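You operate a simulated robot arm through the tools that you are given. There is no shell and no other tool. Be economical: measure what you need, move in short steps, check, and stop when the job is done.

Carry out the task below with a simulated robot arm. There is one attempt and no reset: what you move stays moved.

Task
Put the 16.0 brass sleeve from the scale end of bench 1 on top of the steel plate with the blue lug and the 15.0 brass sleeve on the yellow setting card.
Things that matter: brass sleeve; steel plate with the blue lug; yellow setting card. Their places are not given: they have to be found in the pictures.

The check looks at the end state, three seconds after you hand in, the way a careful person would. Anything else that was tipped, shoved, dropped, spilled or broken makes it a failure.

Robot
A 6-joint arm with a two-finger parallel gripper, fixed in place. Base frame: the origin is at the foot of the arm, x ahead of it, y to its left, z up; the work surface is at about z = 0. Units: mm, degrees, N and s.
With the tool pointing down near the work surface it reaches from about 140 to 580 mm from the base axis. Its first joint turns from -66.0 to 66.0 degrees. Payload 2.1 kg.
The tool frame sits at the grasp point between the pads (the TCP): z along the fingers, y along the line on which they close. The tips reach 30 mm beyond it. The gripper opens to 94 mm. The fingers are 28 mm wide and 10 mm thick; the gripper's body (50 by 96 mm) begins 55 mm behind the TCP.
Orientation is that of the tool frame in the base frame, as a unit quaternion [w, x, y, z]. With the fingers straight down and closing along the base's y, the tool's x points along the base's -x, its y along +y and its z along -z.

Tools
- The arm moves only by the tool move_arm. Its arguments are lists of equal length, an entry for each row: "delta_pos": the shift along the tool's x, y, z in cm, a list of three; "angular": the turn, a rotation vector about the tool's x, y, z in degrees, a list of three. In form: {"delta_pos": [[dx, dy, dz], ...], "angular": [[rx, ry, rz], ...]}. A call has 1 to 8 rows; each row shifts and turns the commanded pose from where the row before left it, along the tool's axes as they then stand. "gripper" is the closure in counts, from 0 (fully open) to 255 (shut), set as the call begins (left out, the last holds). Rows are played at 5 a second. More than 50 mm and 8.6 degrees between two rows, or a gripper value outside its range, and nothing of the call is played. A pose out of reach is approached as far as the arm can. The call stops where the force on the tool passes 40 N (or 10 N more than at its start, if that is more) or the arm is blocked; 0.2 s more then pass. Each finger travels about 72 mm/s and halts on what it meets, pressing with about 36 N; the grip force reading is that of the motor and also rises with nothing between the fingers. The clock runs only during rows and for 0.2 s after the last one: add rows that do not move to give the fingers time. It gives the time, the measured TCP pose, the force on the tool (base axes), the opening and the grip force at its end, in the units of the frame above (readings bear some noise), and new pictures: "show" is both (left out), scene, wrist or none.
- Cameras (640 x 400 px; columns grow to the right, rows downward): "scene" is fixed at [74, -393.9, 477.9]; the picture's right is [0.57, -0.82, 0.00], its down [-0.57, -0.40, -0.72] and it looks along [0.59, 0.41, -0.69] (base axes); focal length 256 px, centre (320, 200). "wrist" rides on the gripper at [-37, 0, -58] in the tool frame; the picture's right is [0.00, -1.00, 0.00], its down [0.97, 0.00, -0.24] and it looks along [0.24, 0.00, 0.97] (tool axes); focal length 218 px, centre (320, 200).
- locate(camera, pixels): for up to 12 pixels [column, row] of the newest picture of that camera ("zoom" is the newest enlarged one), the place [x, y, z] in the base frame of the surface seen there, good to about 2 mm, but the place of the scene camera against the robot may be out by one fixed shift of up to 12 mm in any direction. No time passes.
- zoom(camera, box): a new picture of the part [left, top, right, bottom] of that camera's present view, enlarged. No time passes.
- hand_in(): hands the job in; it is judged then, once.

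Keep the steps short. Do not move on a guess: measure, check each grasp and each placing, and mend mistakes. In all there are 60 turns and 120 pictures (those below and enlarged ones count). Leave the gripper open and the arm clear of the work at the hand-in unless told otherwise, and finish with a single line.

The tools are called after "Call:" by a JSON object that holds its "op" and its "data". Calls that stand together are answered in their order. move_arm: Moves the arm, as the interface text tells. Its arguments: {"type":"object","properties":{"delta_pos":{"type":"array","items":{"type":"array","items":{"type":"number"}}},"angular":{"type":"array","items":{"type":"array","items":{"type":"number"}}},"gripper":{"type":"number"},"show":{"type":"string","enum":["both","scene","wrist","none"]}},"required":["delta_pos","angular"]} The other tools are called the same way: locate (camera, pixels) gives the place of the surface under pixels of a picture; zoom (camera, box) takes an enlarged picture of a part of a camera's view; hand_in () hands the job in.

At the start:

```text
clock: 0.0
eef_pos: [293.9, -151.6, 267.2]
tcp_rot: [0.0, 0.0, 1.0, 0.0]
force: [-0.7, 0.0, 0.2]
finger_gap: 94.1
gripper_force: 0.1
```

scene: 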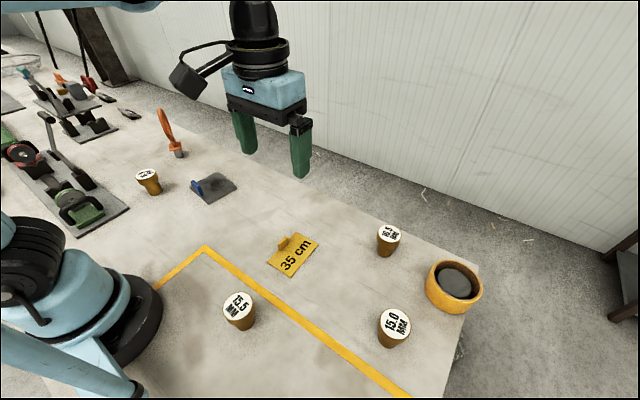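
wrist: 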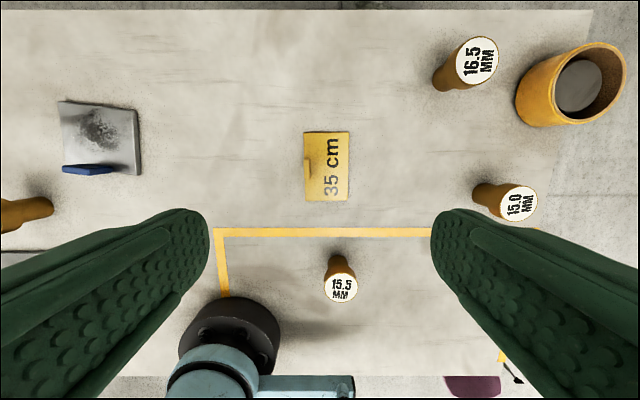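

I see four sleeves: 15.5, 15.0 and 16.5, plus one at scene (149,180) whose label I can't read. I'll zoom in on it and on the plate and card.

Call:
{"op": "zoom", "data": {"camera": "scene", "box": [100, 140, 260, 240]}}

Call:
{"op": "zoom", "data": {"camera": "scene", "box": [220, 200, 480, 362]}}

Call:
{"op": "zoom", "data": {"camera": "scene", "box": [0, 40, 200, 165]}}

Call:
{"op": "locate", "data": {"camera": "scene", "pixels": [[147, 174], [215, 188], [197, 188], [388, 233], [394, 325], [238, 307], [296, 255], [283, 242], [455, 280], [178, 150], [165, 120]]}}

Call:
{"op": "locate", "data": {"camera": "wrist", "pixels": [[100, 130], [88, 169], [327, 150], [309, 167], [518, 203], [341, 287], [306, 133], [349, 133], [347, 201], [305, 201], [60, 102], [138, 110]]}}

```text
4.00 times, centred on (180, 190) of scene
```

zoom: 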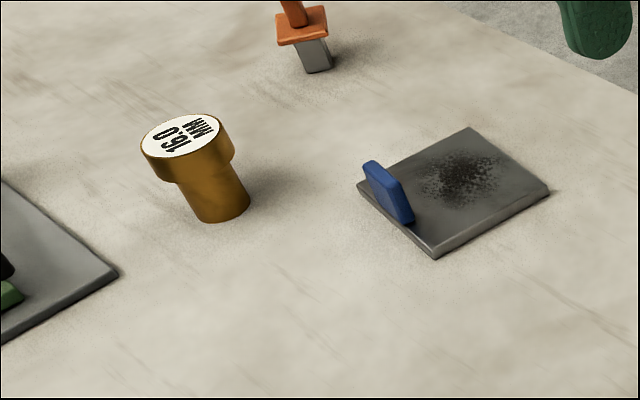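

```text
2.46 times, centred on (350, 281) of scene
```

zoom: 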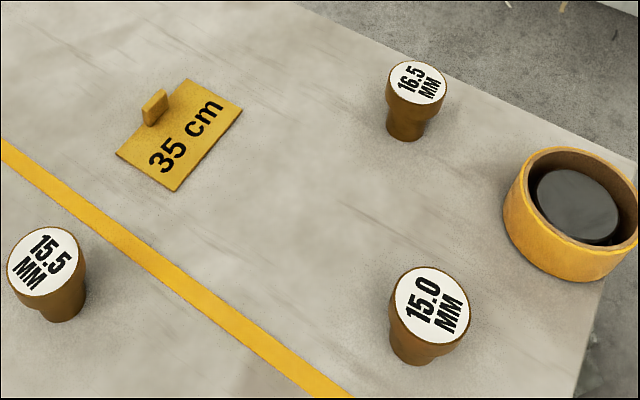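

```text
3.20 times, centred on (100, 102) of scene
```

zoom: 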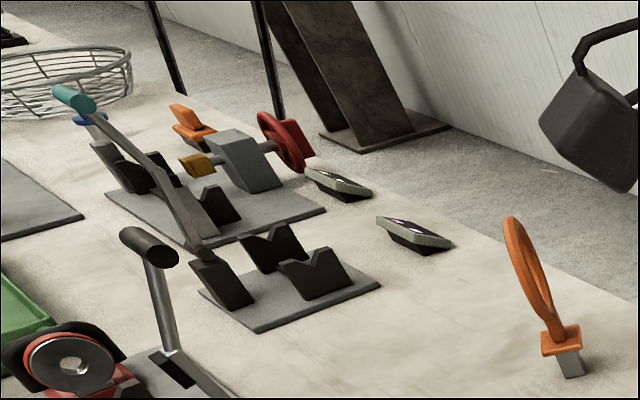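

```text
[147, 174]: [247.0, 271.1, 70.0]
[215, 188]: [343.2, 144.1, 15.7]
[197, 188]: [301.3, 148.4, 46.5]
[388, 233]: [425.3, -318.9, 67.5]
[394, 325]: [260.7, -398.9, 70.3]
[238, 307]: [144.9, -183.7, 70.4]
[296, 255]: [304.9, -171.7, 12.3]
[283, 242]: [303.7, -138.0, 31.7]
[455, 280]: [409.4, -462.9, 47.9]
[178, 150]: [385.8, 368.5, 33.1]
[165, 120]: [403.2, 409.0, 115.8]
```

```text
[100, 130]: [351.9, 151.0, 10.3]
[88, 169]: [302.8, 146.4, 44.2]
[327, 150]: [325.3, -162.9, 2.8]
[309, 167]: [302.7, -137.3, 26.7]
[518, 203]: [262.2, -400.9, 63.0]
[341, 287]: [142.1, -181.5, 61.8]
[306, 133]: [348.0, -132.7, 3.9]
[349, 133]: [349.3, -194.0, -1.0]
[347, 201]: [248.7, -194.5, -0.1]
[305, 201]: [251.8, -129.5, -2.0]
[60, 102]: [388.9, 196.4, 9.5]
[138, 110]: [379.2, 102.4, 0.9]
```

The unread sleeve is the 16.0, at about (248,270). The plate's blue lug is on its near-x edge. The card has a clip at about y -137. I'll move high across to above the 16.0 sleeve and measure it with the wrist camera.

Call:
{"op": "move_arm", "data": {"delta_pos": [[0.5, 4.9, 0], [0.5, 4.9, 0], [0.5, 4.9, 0], [0.5, 4.9, 0], [0.5, 4.9, 0], [0.5, 4.9, 0], [0.5, 4.9, 0], [0.5, 4.9, 0]], "angular": [[0, 0, 0], [0, 0, 0], [0, 0, 0], [0, 0, 0], [0, 0, 0], [0, 0, 0], [0, 0, 0], [0, 0, 0]]}}

```text
clock: 1.8
eef_pos: [253.2, 242.5, 266.3]
tcp_rot: [0.0, 0.001, 1.0, -0.001]
force: [-0.5, -0.5, 0.2]
finger_gap: 93.9
gripper_force: 0.0
```

scene: 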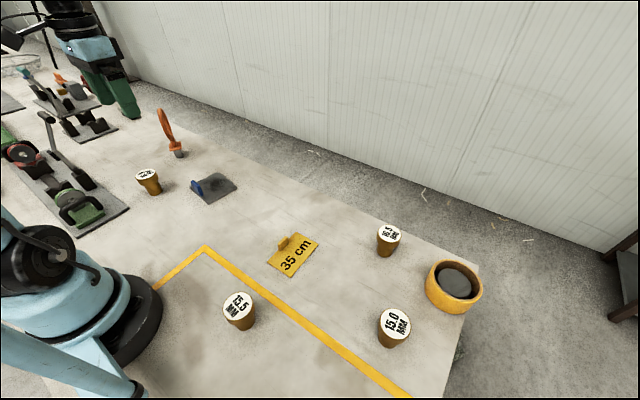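
wrist: 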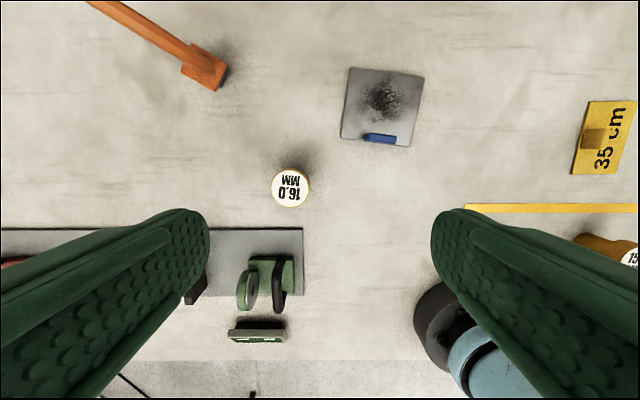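

The 16.0 cap is at wrist (290,187). I'll measure the cap edges, the neighbouring fixture and the plate.

Call:
{"op": "zoom", "data": {"camera": "wrist", "box": [200, 50, 440, 200]}}

Call:
{"op": "locate", "data": {"camera": "wrist", "pixels": [[290, 188], [274, 188], [306, 188], [290, 172], [290, 203], [270, 236], [284, 262], [248, 290], [365, 137], [396, 141], [380, 137], [385, 105]]}}

Call:
{"op": "locate", "data": {"camera": "wrist", "pixels": [[349, 69], [424, 78], [410, 146], [342, 137], [381, 134], [592, 140], [607, 130], [583, 128], [583, 148], [606, 148]]}}

```text
2.67 times, centred on (320, 125) of wrist
```

zoom: 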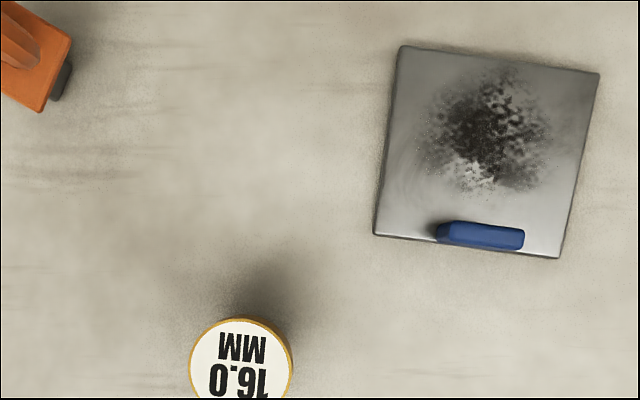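

```text
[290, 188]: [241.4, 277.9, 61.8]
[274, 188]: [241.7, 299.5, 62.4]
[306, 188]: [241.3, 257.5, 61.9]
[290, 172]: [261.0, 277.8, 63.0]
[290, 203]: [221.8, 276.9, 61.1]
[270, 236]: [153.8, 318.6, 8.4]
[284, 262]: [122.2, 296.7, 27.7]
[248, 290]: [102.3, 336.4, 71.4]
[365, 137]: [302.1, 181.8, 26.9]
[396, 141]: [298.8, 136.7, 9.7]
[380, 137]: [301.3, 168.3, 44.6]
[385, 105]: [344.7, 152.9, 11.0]
```

```text
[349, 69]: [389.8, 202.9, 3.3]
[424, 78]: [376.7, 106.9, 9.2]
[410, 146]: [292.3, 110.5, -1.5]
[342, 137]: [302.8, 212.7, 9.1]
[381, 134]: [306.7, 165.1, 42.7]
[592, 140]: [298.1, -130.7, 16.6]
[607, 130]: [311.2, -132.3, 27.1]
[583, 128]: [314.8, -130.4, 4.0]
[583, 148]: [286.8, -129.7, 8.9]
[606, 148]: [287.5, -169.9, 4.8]
```

The cap is about 46 mm across with its centre at (241,278) and its top at z 62. The neighbouring fixture stays below x 165, so it is clear. I'll align with the gripper open and come down partway.

Call:
{"op": "move_arm", "data": {"delta_pos": [[1.2, 3.5, 0], [0, 0, 4.5], [0, 0, 4.5], [0, 0, 4.5], [0, 0, 0]], "angular": [[0, 0, 0], [0, 0, 0], [0, 0, 0], [0, 0, 0], [0, 0, 0]], "gripper": 0}}

```text
clock: 3.0
eef_pos: [241.5, 276.3, 130.6]
tcp_rot: [0.0, 0.0, 1.0, 0.0]
force: [0.5, -0.4, 0.8]
finger_gap: 94.0
gripper_force: 0.1
```

scene: 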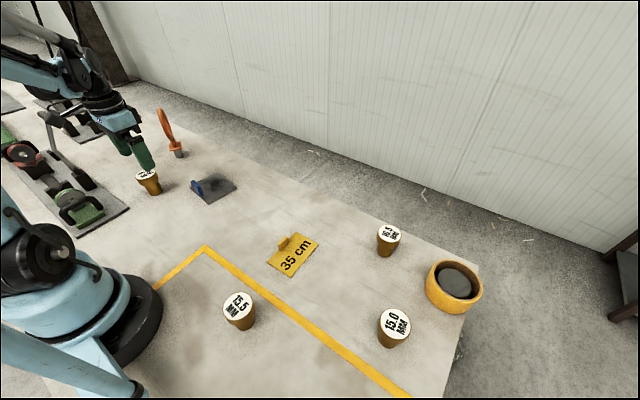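
wrist: 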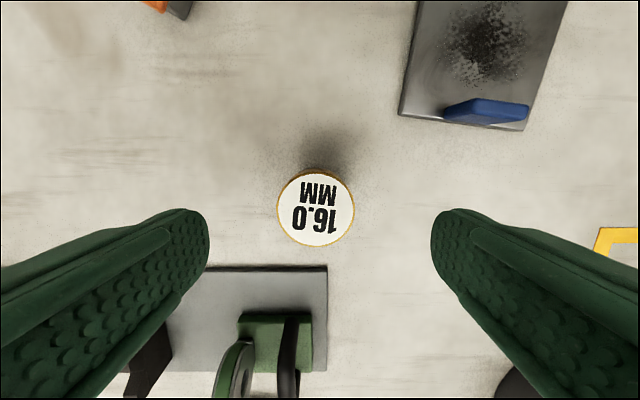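

The cap is at wrist (315,209), close to centred. I'll take an exact fix.

Call:
{"op": "locate", "data": {"camera": "wrist", "pixels": [[315, 209], [280, 209], [350, 209], [315, 176], [315, 242], [325, 270], [315, 320], [290, 350]]}}

```text
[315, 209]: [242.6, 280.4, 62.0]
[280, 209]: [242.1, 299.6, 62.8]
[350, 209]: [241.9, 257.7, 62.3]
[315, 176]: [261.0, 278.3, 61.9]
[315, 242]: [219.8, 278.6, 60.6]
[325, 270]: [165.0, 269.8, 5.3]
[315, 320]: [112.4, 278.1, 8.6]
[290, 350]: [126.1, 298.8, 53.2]
```

The centre is (241.5,279). I'll shift y by 2.5 mm and go down to z≈46.

Call:
{"op": "move_arm", "data": {"delta_pos": [[0, 0.25, 0], [0, 0, 3], [0, 0, 3], [0, 0, 2.4], [0, 0, 0]], "angular": [[0, 0, 0], [0, 0, 0], [0, 0, 0], [0, 0, 0], [0, 0, 0]]}}

Call:
{"op": "zoom", "data": {"camera": "scene", "box": [70, 110, 230, 210]}}

```text
clock: 4.2
eef_pos: [243.3, 279.1, 46.7]
tcp_rot: [0.001, 0.0, 1.0, 0.0]
force: [0.6, -0.2, 0.1]
finger_gap: 94.0
gripper_force: 0.1
```

scene: 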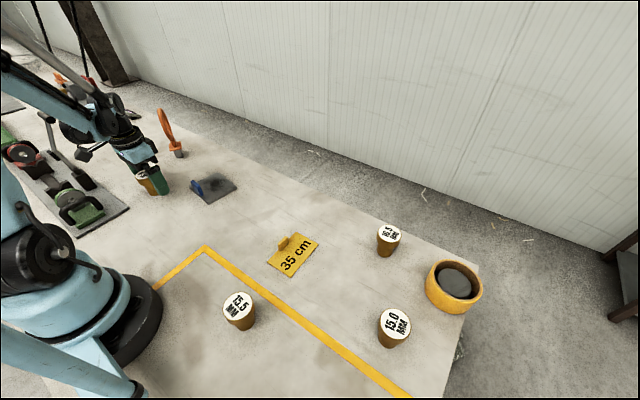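
wrist: 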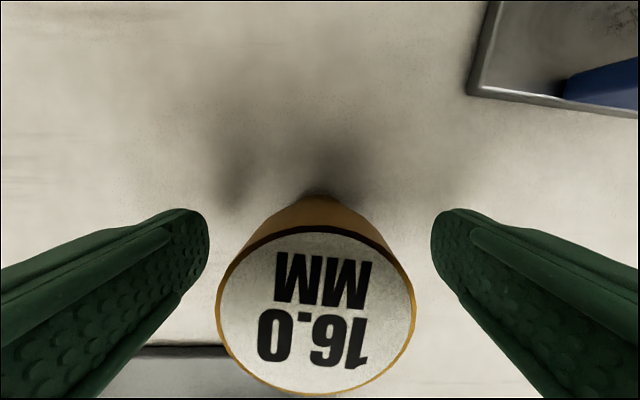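

```text
4.00 times, centred on (150, 160) of scene
```

zoom: 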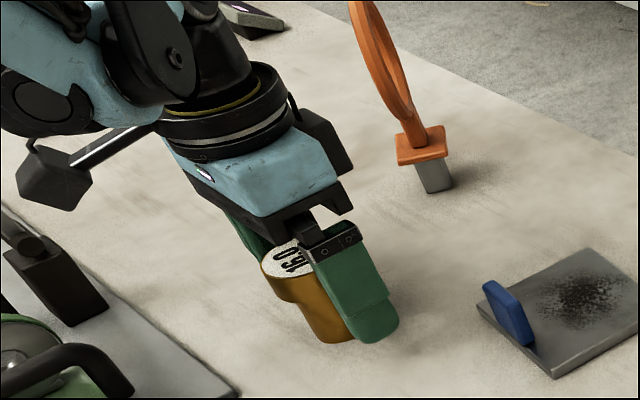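

The cap sits centred between the fingers. I'll close now.

Call:
{"op": "move_arm", "data": {"delta_pos": [[0, 0, 0], [0, 0, 0], [0, 0, 0], [0, 0, 0], [0, 0, 0]], "angular": [[0, 0, 0], [0, 0, 0], [0, 0, 0], [0, 0, 0], [0, 0, 0]], "gripper": 255, "show": "wrist"}}

```text
clock: 5.4
eef_pos: [242.7, 279.7, 49.2]
tcp_rot: [0.0, -0.001, 1.0, 0.0]
force: [1.1, -0.3, 0.3]
finger_gap: 47.6
gripper_force: 36.4
```

wrist: 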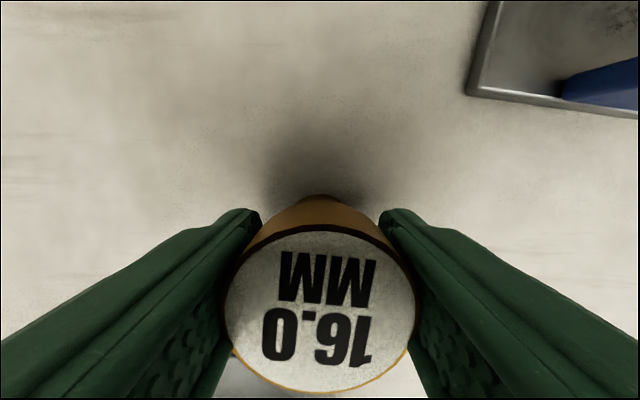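

The gap is 47.6 mm with 36 N, so the sleeve is held. I'll lift 40 mm and check it.

Call:
{"op": "move_arm", "data": {"delta_pos": [[0, 0, -1], [0, 0, -1.5], [0, 0, -1.5], [0, 0, 0]], "angular": [[0, 0, 0], [0, 0, 0], [0, 0, 0], [0, 0, 0]]}}

Call:
{"op": "zoom", "data": {"camera": "scene", "box": [70, 110, 230, 210]}}

```text
clock: 6.4
eef_pos: [243.4, 278.2, 91.0]
tcp_rot: [-0.001, 0.0, 1.0, 0.0]
force: [-0.4, 0.3, -2.7]
finger_gap: 47.0
gripper_force: 35.9
```

scene: 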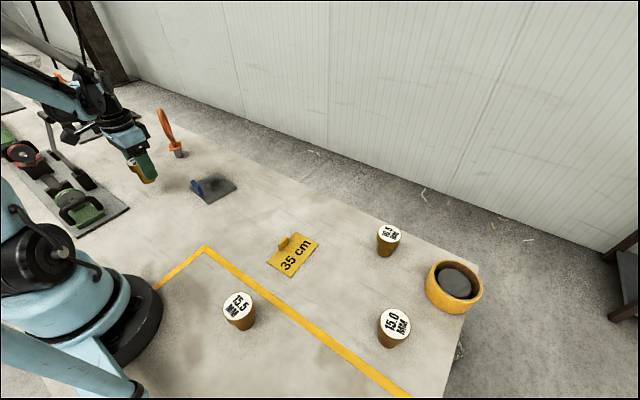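
wrist: 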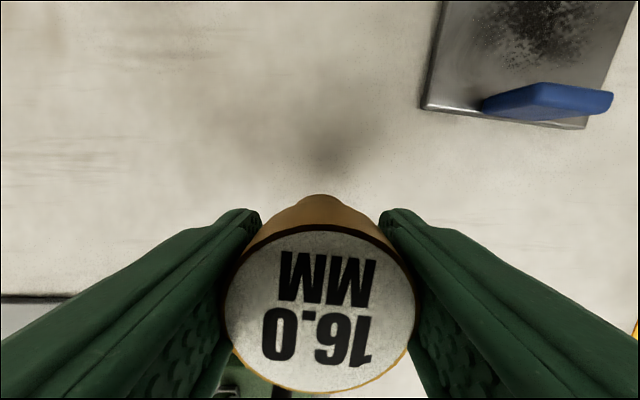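

```text
4.00 times, centred on (150, 160) of scene
```

zoom: 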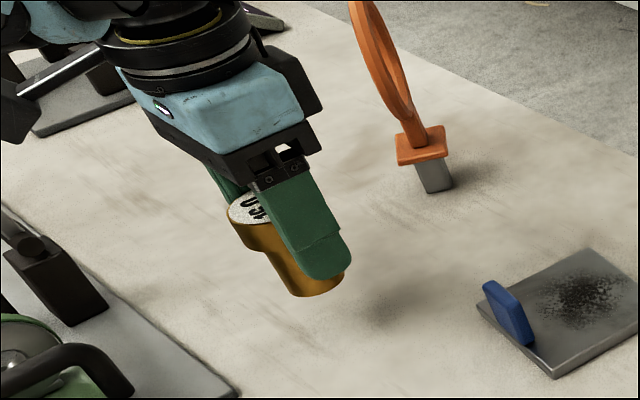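

It hangs upright. I'll raise it, carry it to above the plate's free area near (348,156), then look.

Call:
{"op": "move_arm", "data": {"delta_pos": [[0, 0, -3], [0, 0, -3], [-3, -3, 0], [-3, -3.1, 0], [-3, -3.1, 0], [-1.5, -3.1, 0], [0, 0, 0]], "angular": [[0, 0, 0], [0, 0, 0], [0, 0, 0], [0, 0, 0], [0, 0, 0], [0, 0, 0], [0, 0, 0]]}}

Call:
{"op": "zoom", "data": {"camera": "scene", "box": [140, 110, 300, 210]}}

```text
clock: 8.0
eef_pos: [345.9, 155.5, 148.3]
tcp_rot: [0.001, 0.001, 1.0, 0.0]
force: [-0.1, 0.6, -4.0]
finger_gap: 47.3
gripper_force: 35.9
```

scene: 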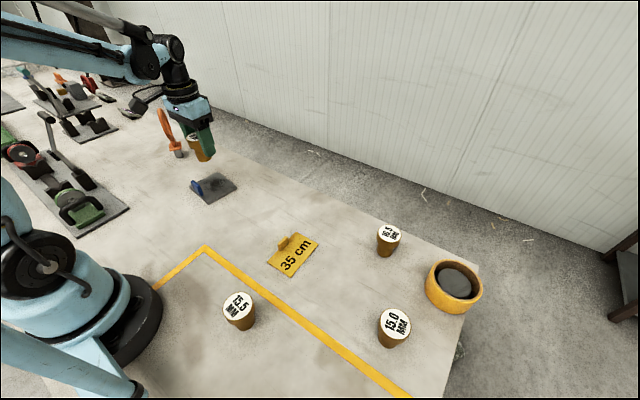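
wrist: 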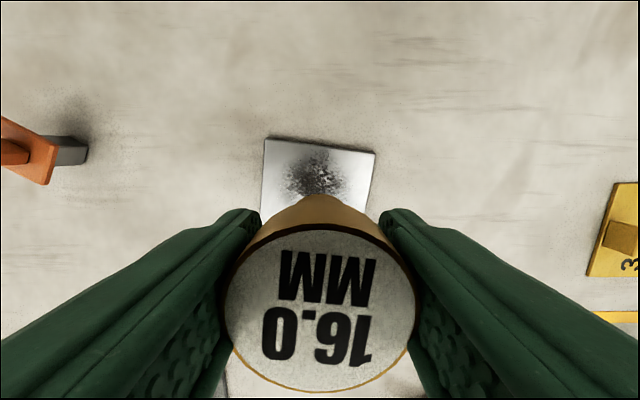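

```text
4.00 times, centred on (220, 160) of scene
```

zoom: 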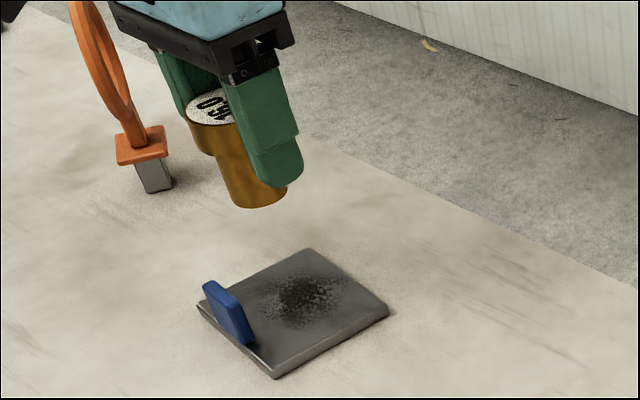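

I'll recheck the plate's far corners from here.

Call:
{"op": "locate", "data": {"camera": "wrist", "pixels": [[267, 140], [372, 155], [262, 205], [368, 205], [318, 175]]}}

```text
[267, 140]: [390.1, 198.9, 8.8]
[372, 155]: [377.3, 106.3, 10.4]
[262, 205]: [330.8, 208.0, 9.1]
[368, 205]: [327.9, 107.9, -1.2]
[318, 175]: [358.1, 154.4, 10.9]
```

Plate top is at z≈10, and the free area's centre is about (348,155). I'll lower to just above contact, slowing at the end.

Call:
{"op": "move_arm", "data": {"delta_pos": [[-0.2, 0, 3], [0, 0, 3], [0, 0, 2], [0, 0, 0.5], [0, 0, 0]], "angular": [[0, 0, 0], [0, 0, 0], [0, 0, 0], [0, 0, 0], [0, 0, 0]]}}

Call:
{"op": "zoom", "data": {"camera": "scene", "box": [140, 110, 300, 210]}}

```text
clock: 9.2
eef_pos: [347.2, 157.3, 65.9]
tcp_rot: [0.0, 0.0, 1.0, 0.0]
force: [0.7, -0.2, -3.3]
finger_gap: 47.3
gripper_force: 36.2
```

scene: 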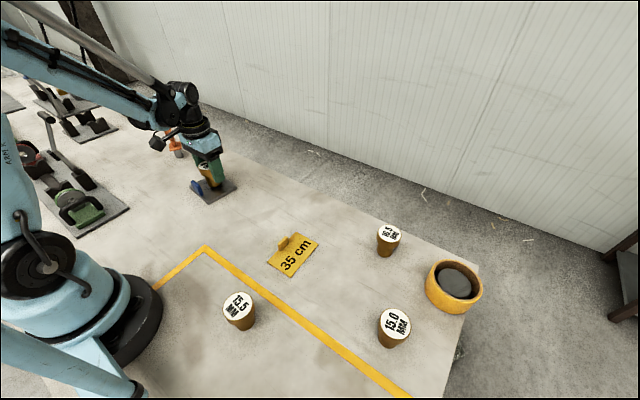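
wrist: 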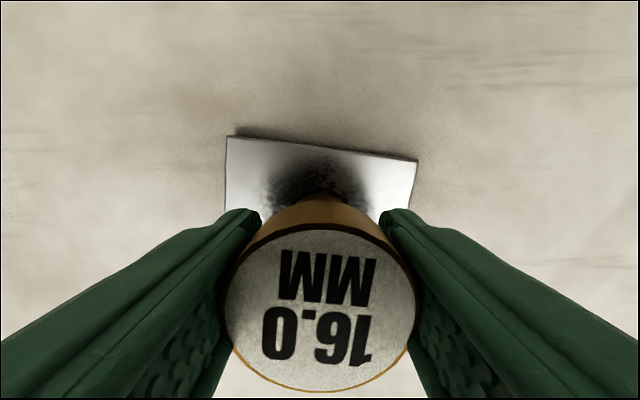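

```text
4.00 times, centred on (220, 160) of scene
```

zoom: 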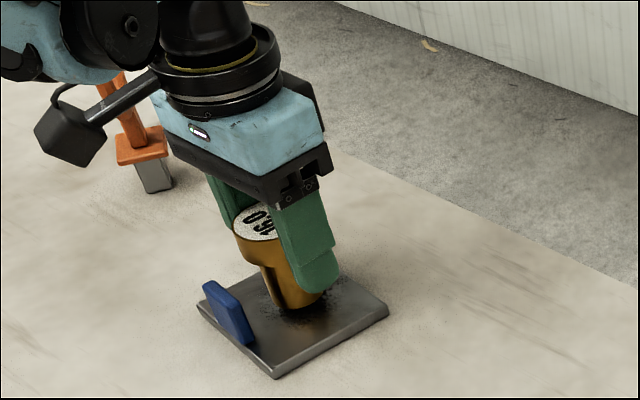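

The sleeve is a few mm above the plate. I'll lower it in 2 mm and 1 mm steps while watching the force.

Call:
{"op": "move_arm", "data": {"delta_pos": [[0, 0, 0.2], [0, 0, 0.15], [0, 0, 0.1], [0, 0, 0]], "angular": [[0, 0, 0], [0, 0, 0], [0, 0, 0], [0, 0, 0]], "show": "none"}}

```text
clock: 10.2
eef_pos: [349.1, 156.5, 60.1]
tcp_rot: [0.0, -0.001, 1.0, 0.0]
force: [-0.3, 0.2, -3.0]
finger_gap: 47.1
gripper_force: 36.2
```

Call:
{"op": "move_arm", "data": {"delta_pos": [[0, 0, 0.08], [0, 0, 0]], "angular": [[0, 0, 0], [0, 0, 0]], "show": "none"}}

```text
clock: 10.8
eef_pos: [348.7, 157.3, 59.1]
tcp_rot: [0.001, -0.001, 1.0, 0.0]
force: [-0.7, 0.1, -3.4]
finger_gap: 47.1
gripper_force: 36.3
```

No contact yet; the force is still just the weight, about -3 N. I'll go another 1 mm.

Call:
{"op": "move_arm", "data": {"delta_pos": [[0, 0, 0.1], [0, 0, 0]], "angular": [[0, 0, 0], [0, 0, 0]], "show": "none"}}

```text
clock: 11.4
eef_pos: [350.5, 156.0, 57.8]
tcp_rot: [0.0, 0.0, 1.0, 0.0]
force: [-0.8, 0.5, 0.8]
finger_gap: 47.4
gripper_force: 35.9
```

The force changed from -3.4 to +0.8 N, so the sleeve is resting on the plate. I'll open and retreat upward.

Call:
{"op": "move_arm", "data": {"delta_pos": [[0, 0, 0], [0, 0, 0], [0, 0, 0], [0, 0, 0], [0, 0, -2], [0, 0, -4], [0, 0, -4], [0, 0, -4]], "angular": [[0, 0, 0], [0, 0, 0], [0, 0, 0], [0, 0, 0], [0, 0, 0], [0, 0, 0], [0, 0, 0], [0, 0, 0]], "gripper": 0}}

Call:
{"op": "zoom", "data": {"camera": "scene", "box": [140, 110, 300, 210]}}

```text
clock: 13.2
eef_pos: [350.7, 158.6, 198.1]
tcp_rot: [0.0, 0.0, 1.0, -0.001]
force: [0.1, 0.4, 0.4]
finger_gap: 94.0
gripper_force: 0.0
```

scene: 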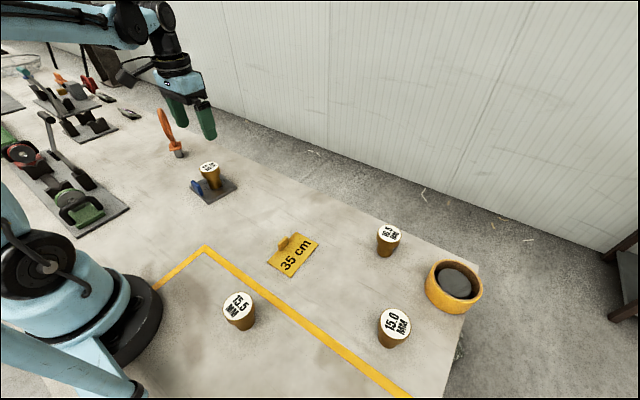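
wrist: 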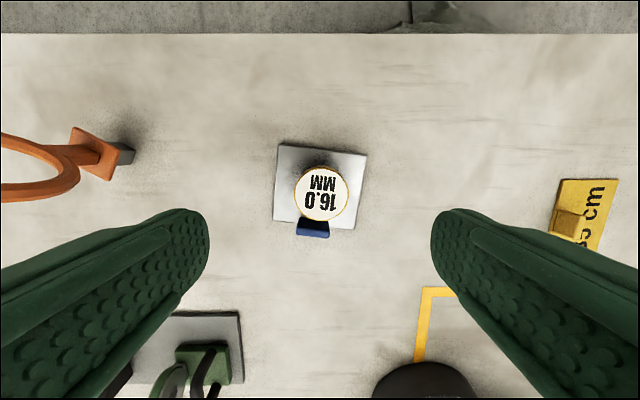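

```text
4.00 times, centred on (220, 160) of scene
```

zoom: 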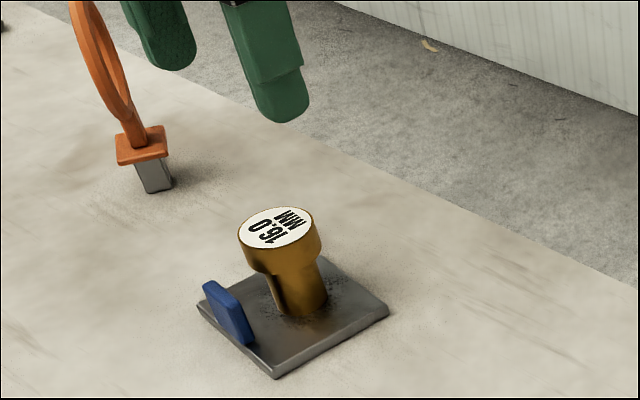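

The 16.0 sleeve stands upright on the plate, clear of the blue lug. I'll move high toward the 15.0 side and turn the tool 90° there. That way the fingers close along base x and avoid the card's clip.

Call:
{"op": "move_arm", "data": {"delta_pos": [[0, 0, -4], [0, -4.9, -2], [1, -4.9, 0], [1, -4.9, 0], [1, -4.9, 0], [1, -4.9, 0], [1, -4.9, 0], [1, -4.9, 0]], "angular": [[0, 0, 0], [0, 0, 0], [0, 0, 0], [0, 0, 0], [0, 0, 0], [0, 0, 0], [0, 0, 0], [0, 0, 0]], "show": "none"}}

Call:
{"op": "move_arm", "data": {"delta_pos": [[0, 0, 0], [0, 0, 0], [0, 0, 0], [0, 0, 0], [0, 0, 0], [0, 0, 0], [0, 0, 0], [0, 0, 0]], "angular": [[0, 0, 8], [0, 0, 8], [0, 0, 8], [0, 0, 8], [0, 0, 8], [0, 0, 8], [0, 0, 8], [0, 0, 8]], "show": "none"}}

Call:
{"op": "move_arm", "data": {"delta_pos": [[0, 0, 0], [0, 0, 0], [0, 0, 0], [0, 0, 0], [0, 0, 0]], "angular": [[0, 0, 8], [0, 0, 8], [0, 0, 8], [0, 0, 2], [0, 0, 0]]}}

```text
refused: row 2 steps farther than a row can; nothing moved
```

```text
clock: 15.0
eef_pos: [349.0, 156.2, 198.0]
tcp_rot: [0.0, 0.532, 0.847, 0.0]
force: [0.3, 0.3, 0.1]
finger_gap: 94.3
gripper_force: 0.2
```

```text
clock: 16.2
eef_pos: [349.6, 156.9, 198.4]
tcp_rot: [0.0, 0.708, 0.706, 0.0]
force: [-0.5, -0.1, 0.9]
finger_gap: 94.0
gripper_force: 0.1
```

scene: 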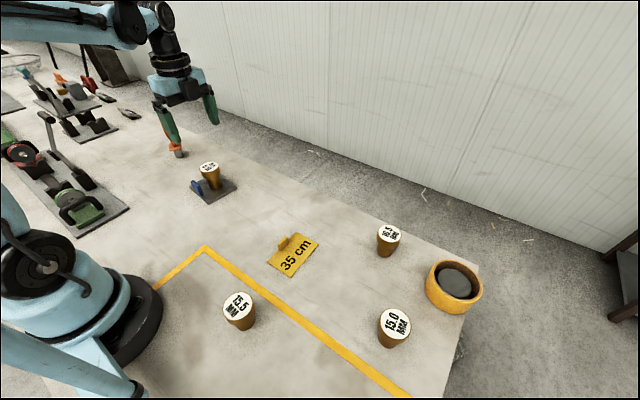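
wrist: 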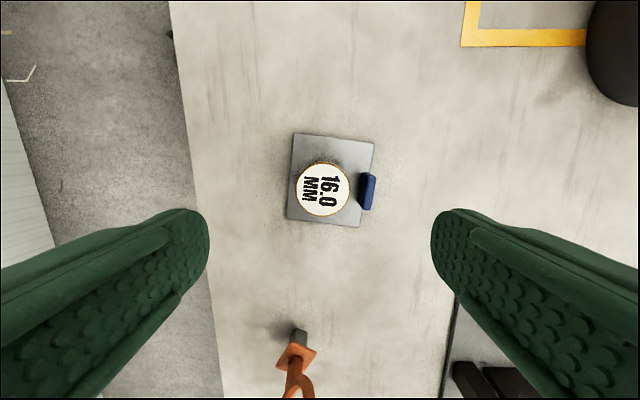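

The translation was refused because one row was too long; only the turn was played, high and clear of everything. Tool x is now base +y and tool y is base +x. I'll move toward the 15.0 sleeve with rows that fit.

Call:
{"op": "move_arm", "data": {"delta_pos": [[0, 0, -4], [-4.8, -0.8, 0], [-4.8, -0.8, 0], [-4.8, -0.8, 0], [-4.8, -0.8, 0], [-4.8, -0.8, 0], [-4.8, -0.8, 0], [-4.8, -0.8, 0]], "angular": [[0, 0, 0], [0, 0, 0], [0, 0, 0], [0, 0, 0], [0, 0, 0], [0, 0, 0], [0, 0, 0], [0, 0, 0]], "show": "wrist"}}

```text
clock: 18.0
eef_pos: [293.9, -186.1, 240.1]
tcp_rot: [0.0, 0.707, 0.707, -0.001]
force: [0.2, -0.2, -0.5]
finger_gap: 93.9
gripper_force: 0.0
```

wrist: 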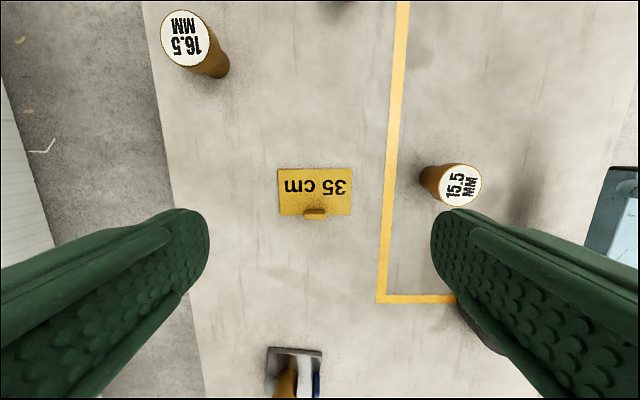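

I have a good view of the card, so I'll measure it here. Then I'll continue toward the 15.0 sleeve.

Call:
{"op": "locate", "data": {"camera": "wrist", "pixels": [[280, 171], [350, 171], [350, 213], [281, 213], [315, 215], [304, 211], [326, 211], [315, 188]]}}

Call:
{"op": "zoom", "data": {"camera": "wrist", "box": [256, 150, 384, 230]}}

Call:
{"op": "move_arm", "data": {"delta_pos": [[-4.5, -0.6, 0], [-4.5, -0.6, 0], [-4.5, -0.6, 0], [-4.5, -0.6, 0], [-3.3, -0.7, 0], [0, 0, 0]], "angular": [[0, 0, 0], [0, 0, 0], [0, 0, 0], [0, 0, 0], [0, 0, 0], [0, 0, 0]]}}

```text
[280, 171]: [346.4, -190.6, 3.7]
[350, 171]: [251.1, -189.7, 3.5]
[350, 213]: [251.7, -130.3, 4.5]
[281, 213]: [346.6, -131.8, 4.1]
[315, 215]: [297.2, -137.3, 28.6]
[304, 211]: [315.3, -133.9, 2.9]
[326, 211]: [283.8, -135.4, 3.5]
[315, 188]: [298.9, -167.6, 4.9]
```

```text
5.00 times, centred on (320, 190) of wrist
```

zoom: 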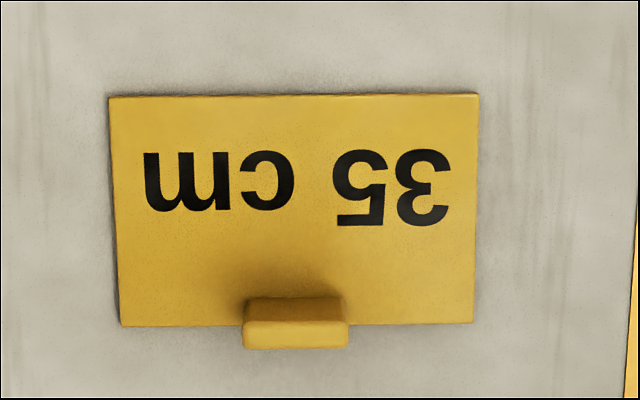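

```text
clock: 19.4
eef_pos: [263.7, -393.4, 238.3]
tcp_rot: [0.0, 0.707, 0.707, 0.0]
force: [-0.3, 0.2, 0.4]
finger_gap: 94.0
gripper_force: 0.1
```

scene: 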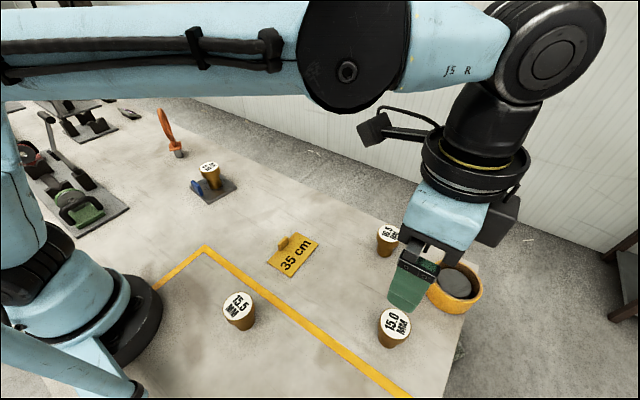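
wrist: 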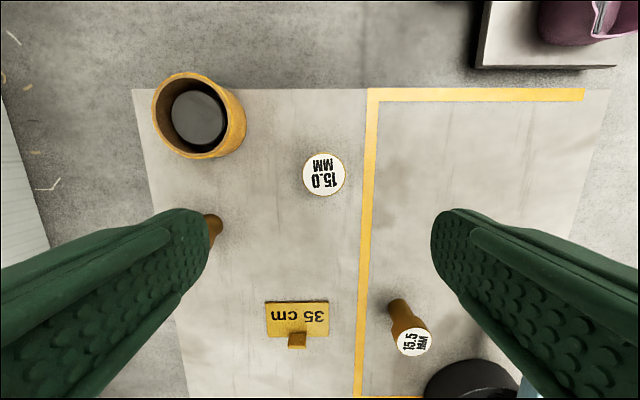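

The card spans x 251–347 and y -190 to -131, with its top at z≈4. The target on it is (299,-168). Now I'll measure the 15.0 cap at wrist (324,175).

Call:
{"op": "locate", "data": {"camera": "wrist", "pixels": [[324, 175], [306, 175], [342, 175], [324, 157], [324, 192], [236, 150], [213, 230]]}}

```text
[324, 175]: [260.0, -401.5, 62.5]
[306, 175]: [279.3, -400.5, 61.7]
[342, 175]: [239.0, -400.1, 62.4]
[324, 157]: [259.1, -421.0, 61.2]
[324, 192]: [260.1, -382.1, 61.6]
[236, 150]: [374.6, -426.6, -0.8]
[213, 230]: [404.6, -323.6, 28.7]
```

The centre is (259.5,-401). I'll align and come down to z≈125.

Call:
{"op": "move_arm", "data": {"delta_pos": [[-0.7, -0.4, 0], [0, 0, 4], [0, 0, 4], [0, 0, 3], [0, 0, 0]], "angular": [[0, 0, 0], [0, 0, 0], [0, 0, 0], [0, 0, 0], [0, 0, 0]], "show": "wrist"}}

Call:
{"op": "locate", "data": {"camera": "wrist", "pixels": [[285, 209], [320, 209], [350, 209], [320, 178], [320, 240]]}}

```text
clock: 20.6
eef_pos: [256.1, -397.3, 130.0]
tcp_rot: [0.0, 0.707, 0.707, 0.0]
force: [0.2, 0.1, 0.4]
finger_gap: 94.1
gripper_force: 0.0
```

wrist: 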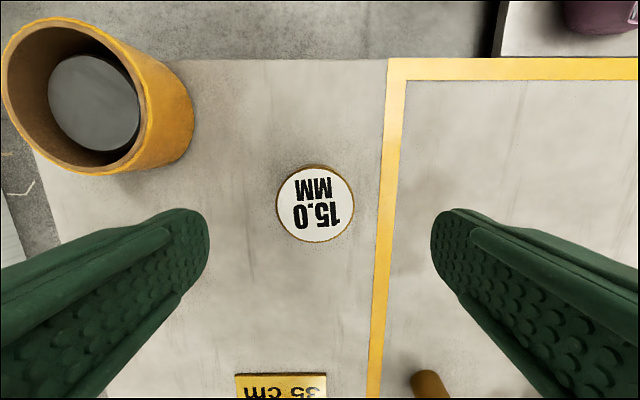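

```text
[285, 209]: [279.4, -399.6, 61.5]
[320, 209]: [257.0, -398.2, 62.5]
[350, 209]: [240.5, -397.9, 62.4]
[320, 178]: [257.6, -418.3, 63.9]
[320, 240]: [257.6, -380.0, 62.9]
```

The cap centre at (315,204) is about 2.8 mm in +x and 2.5 mm in -y from the TCP. I'll correct that and go down to grasp height.

Call:
{"op": "move_arm", "data": {"delta_pos": [[-0.25, 0.28, 0], [0, 0, 3], [0, 0, 3], [0, 0, 2.0], [0, 0, 0]], "angular": [[0, 0, 0], [0, 0, 0], [0, 0, 0], [0, 0, 0], [0, 0, 0]], "show": "wrist"}}

```text
clock: 21.8
eef_pos: [260.7, -401.2, 47.9]
tcp_rot: [-0.001, 0.707, 0.707, 0.0]
force: [-0.3, -0.1, 0.3]
finger_gap: 94.0
gripper_force: 0.1
```

wrist: 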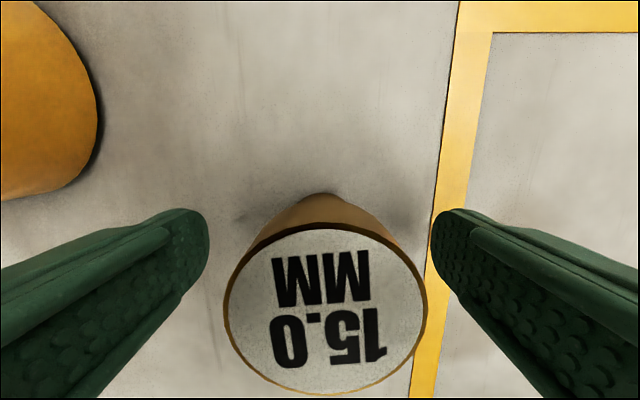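

It is nearly centred. I'll nudge it 1 mm and close.

Call:
{"op": "move_arm", "data": {"delta_pos": [[0, -0.1, 0], [0, 0, 0], [0, 0, 0], [0, 0, 0], [0, 0, 0], [0, 0, 0]], "angular": [[0, 0, 0], [0, 0, 0], [0, 0, 0], [0, 0, 0], [0, 0, 0], [0, 0, 0]], "gripper": 255, "show": "none"}}

Call:
{"op": "move_arm", "data": {"delta_pos": [[0, 0, -1], [0, 0, -2], [0, 0, -2], [0, 0, 0]], "angular": [[0, 0, 0], [0, 0, 0], [0, 0, 0], [0, 0, 0]]}}

```text
clock: 23.2
eef_pos: [260.2, -402.9, 48.7]
tcp_rot: [0.0, 0.707, 0.707, 0.0]
force: [-0.2, -0.7, 0.3]
finger_gap: 47.2
gripper_force: 36.0
```

```text
clock: 24.2
eef_pos: [259.9, -403.6, 97.3]
tcp_rot: [0.0, 0.707, 0.707, 0.0]
force: [0.1, 0.4, -3.1]
finger_gap: 47.4
gripper_force: 36.2
```

scene: 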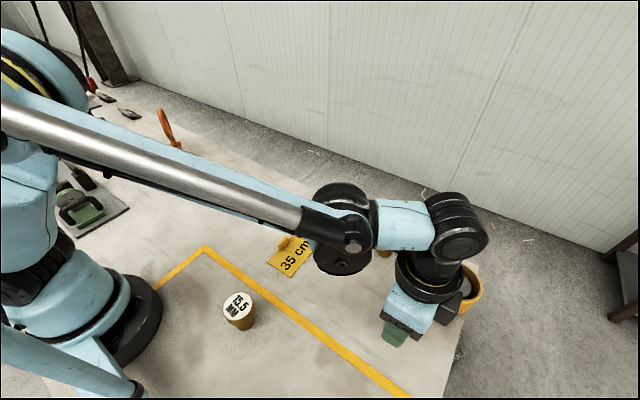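
wrist: 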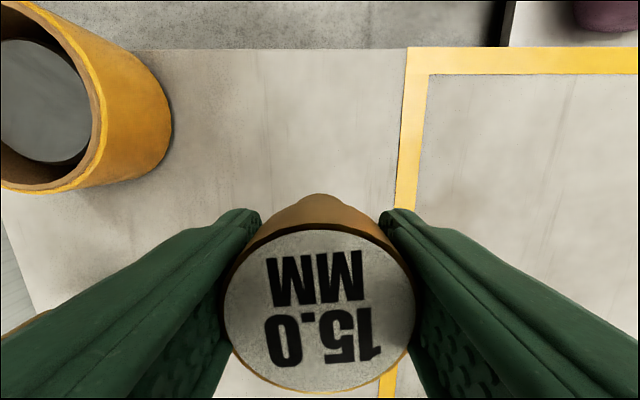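

It is held and its weight is sensed. I'll rise and carry it over the card.

Call:
{"op": "move_arm", "data": {"delta_pos": [[0, 0, -4], [0, 0, -1], [4.7, 0.8, 0], [4.7, 0.8, 0], [4.7, 0.8, 0], [4.7, 0.8, 0], [4.6, 0.7, 0], [0, 0, 0]], "angular": [[0, 0, 0], [0, 0, 0], [0, 0, 0], [0, 0, 0], [0, 0, 0], [0, 0, 0], [0, 0, 0], [0, 0, 0]]}}

Call:
{"op": "zoom", "data": {"camera": "scene", "box": [200, 150, 400, 275]}}

```text
clock: 26.0
eef_pos: [299.1, -170.4, 146.6]
tcp_rot: [0.0, 0.707, 0.707, 0.0]
force: [0.3, 0.0, -4.0]
finger_gap: 47.3
gripper_force: 35.8
```

scene: 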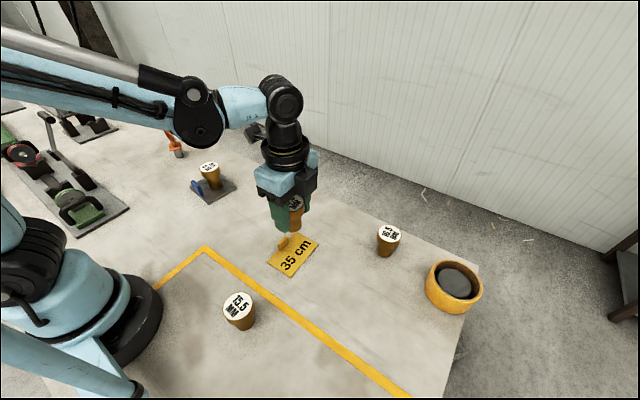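
wrist: 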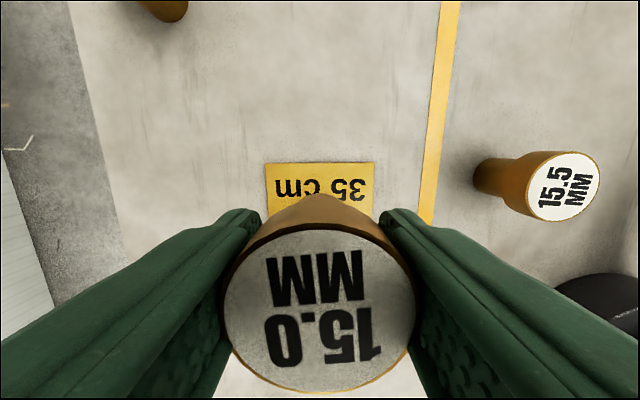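

```text
3.20 times, centred on (300, 212) of scene
```

zoom: 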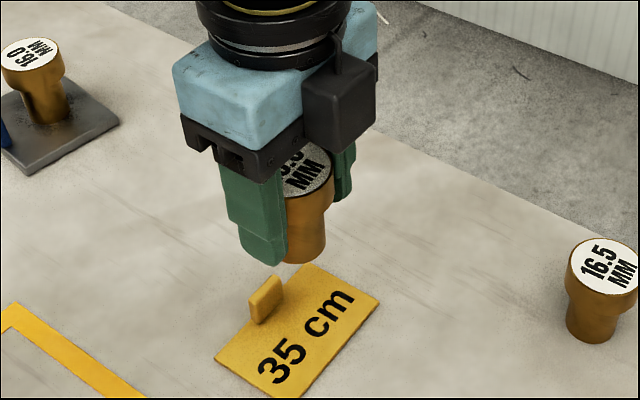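

I'll verify the card's position against the TCP.

Call:
{"op": "locate", "data": {"camera": "wrist", "pixels": [[269, 167], [371, 167], [320, 166], [320, 188]]}}

Call:
{"op": "move_arm", "data": {"delta_pos": [[0, 0, 3], [0, 0, 3], [0, 0, 2.2], [0, 0, 0]], "angular": [[0, 0, 0], [0, 0, 0], [0, 0, 0], [0, 0, 0]]}}

Call:
{"op": "zoom", "data": {"camera": "scene", "box": [220, 190, 380, 290]}}

```text
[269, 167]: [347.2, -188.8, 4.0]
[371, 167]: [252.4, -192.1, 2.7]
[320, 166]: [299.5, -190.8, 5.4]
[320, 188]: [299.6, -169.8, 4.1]
```

```text
clock: 27.0
eef_pos: [297.0, -171.8, 64.5]
tcp_rot: [0.001, 0.707, 0.707, -0.001]
force: [0.5, 0.0, -2.0]
finger_gap: 47.3
gripper_force: 36.1
```

scene: 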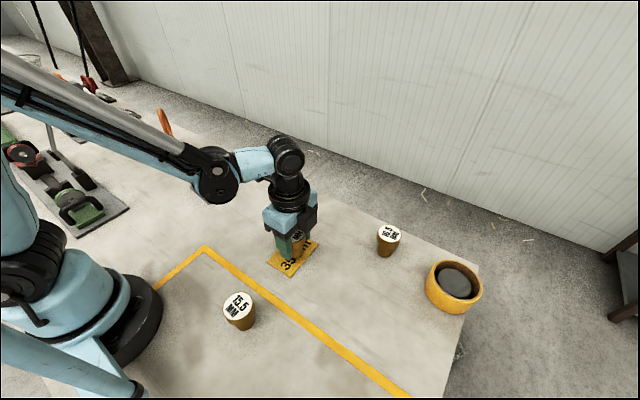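
wrist: 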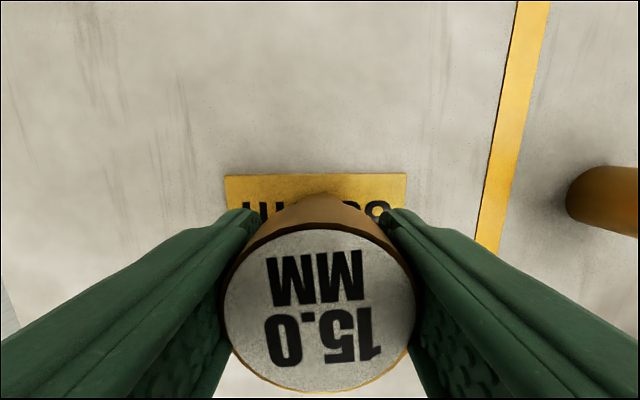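

```text
4.00 times, centred on (300, 240) of scene
```

zoom: 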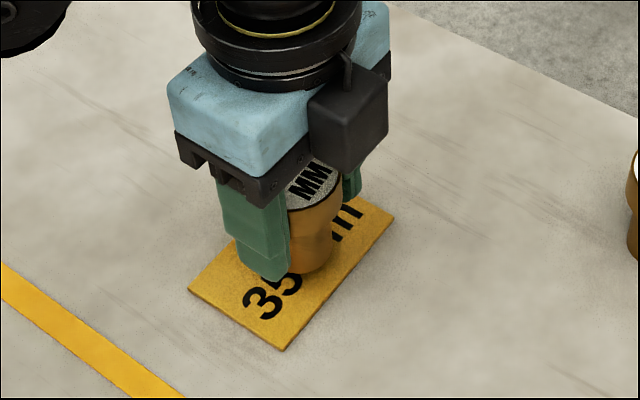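

The TCP reads y≈-171, so I'll shift +3 mm for margin at the card edge. Then I'll lower 11 mm and step to contact.

Call:
{"op": "move_arm", "data": {"delta_pos": [[0.3, 0.05, 0], [0, 0, 0.6], [0, 0, 0.4], [0, 0, 0]], "angular": [[0, 0, 0], [0, 0, 0], [0, 0, 0], [0, 0, 0]], "show": "none"}}

Call:
{"op": "move_arm", "data": {"delta_pos": [[0, 0, 0.1], [0, 0, 0]], "angular": [[0, 0, 0], [0, 0, 0]], "show": "none"}}

```text
clock: 28.0
eef_pos: [298.9, -166.2, 55.6]
tcp_rot: [0.001, 0.707, 0.707, 0.001]
force: [0.3, 0.3, -2.4]
finger_gap: 47.2
gripper_force: 35.8
```

```text
clock: 28.6
eef_pos: [298.5, -165.6, 54.6]
tcp_rot: [0.001, 0.707, 0.707, 0.0]
force: [1.6, -0.4, -2.6]
finger_gap: 47.2
gripper_force: 36.1
```

No contact yet. I'll keep going 1 mm at a time.

Call:
{"op": "move_arm", "data": {"delta_pos": [[0, 0, 0.1], [0, 0, 0]], "angular": [[0, 0, 0], [0, 0, 0]], "show": "none"}}

```text
clock: 29.2
eef_pos: [302.0, -167.2, 52.8]
tcp_rot: [0.001, 0.707, 0.707, 0.001]
force: [-0.1, -0.2, -3.4]
finger_gap: 47.5
gripper_force: 36.3
```

Call:
{"op": "move_arm", "data": {"delta_pos": [[0, 0, 0.08], [0, 0, 0]], "angular": [[0, 0, 0], [0, 0, 0]], "show": "none"}}

```text
clock: 29.8
eef_pos: [300.0, -165.7, 54.6]
tcp_rot: [0.0, 0.707, 0.707, 0.0]
force: [1.0, -0.3, -2.9]
finger_gap: 47.0
gripper_force: 36.0
```

Still just the weight. Another 0.8 mm.

Call:
{"op": "move_arm", "data": {"delta_pos": [[0, 0, 0.08], [0, 0, 0]], "angular": [[0, 0, 0], [0, 0, 0]], "show": "none"}}

```text
clock: 30.4
eef_pos: [300.3, -165.5, 53.2]
tcp_rot: [0.0, 0.707, 0.707, 0.0]
force: [0.2, -0.3, -2.2]
finger_gap: 47.2
gripper_force: 36.1
```

Call:
{"op": "move_arm", "data": {"delta_pos": [[0, 0, 0.08], [0, 0, 0]], "angular": [[0, 0, 0], [0, 0, 0]]}}

Call:
{"op": "zoom", "data": {"camera": "scene", "box": [260, 210, 340, 260]}}

```text
clock: 31.0
eef_pos: [298.7, -165.0, 52.4]
tcp_rot: [0.001, 0.707, 0.707, 0.0]
force: [0.4, 0.5, -2.8]
finger_gap: 47.5
gripper_force: 35.8
```

scene: 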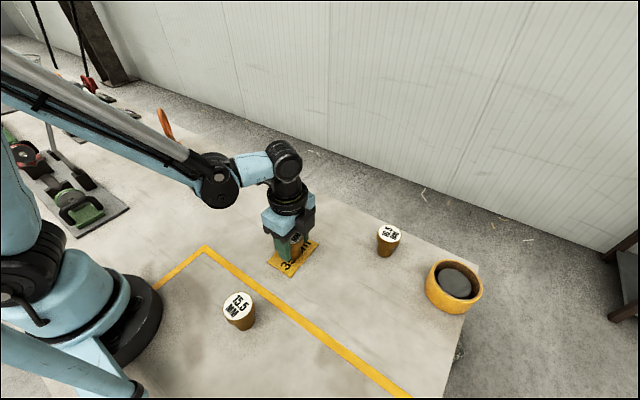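
wrist: 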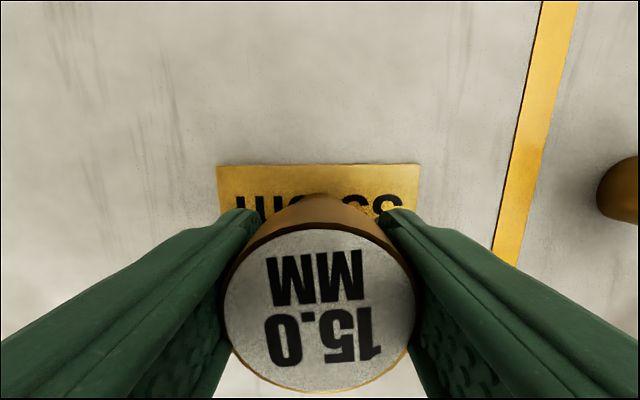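

```text
8.00 times, centred on (300, 235) of scene
```

zoom: 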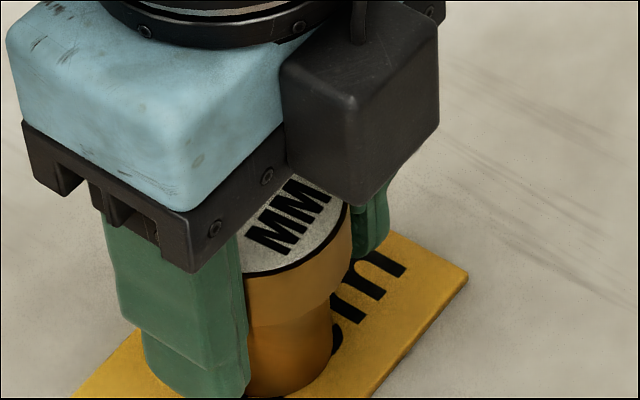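

Almost touching. I'll do two more small steps.

Call:
{"op": "move_arm", "data": {"delta_pos": [[0, 0, 0.08], [0, 0, 0]], "angular": [[0, 0, 0], [0, 0, 0]], "show": "none"}}

```text
clock: 31.6
eef_pos: [299.1, -165.0, 51.9]
tcp_rot: [0.001, 0.707, 0.707, 0.0]
force: [0.0, -0.9, -2.8]
finger_gap: 47.3
gripper_force: 36.4
```

Call:
{"op": "move_arm", "data": {"delta_pos": [[0, 0, 0.08], [0, 0, 0]], "angular": [[0, 0, 0], [0, 0, 0]], "show": "none"}}

```text
clock: 32.2
eef_pos: [299.1, -165.5, 51.4]
tcp_rot: [0.0, 0.707, 0.707, 0.0]
force: [1.0, 0.9, 8.4]
finger_gap: 47.5
gripper_force: 35.9
```

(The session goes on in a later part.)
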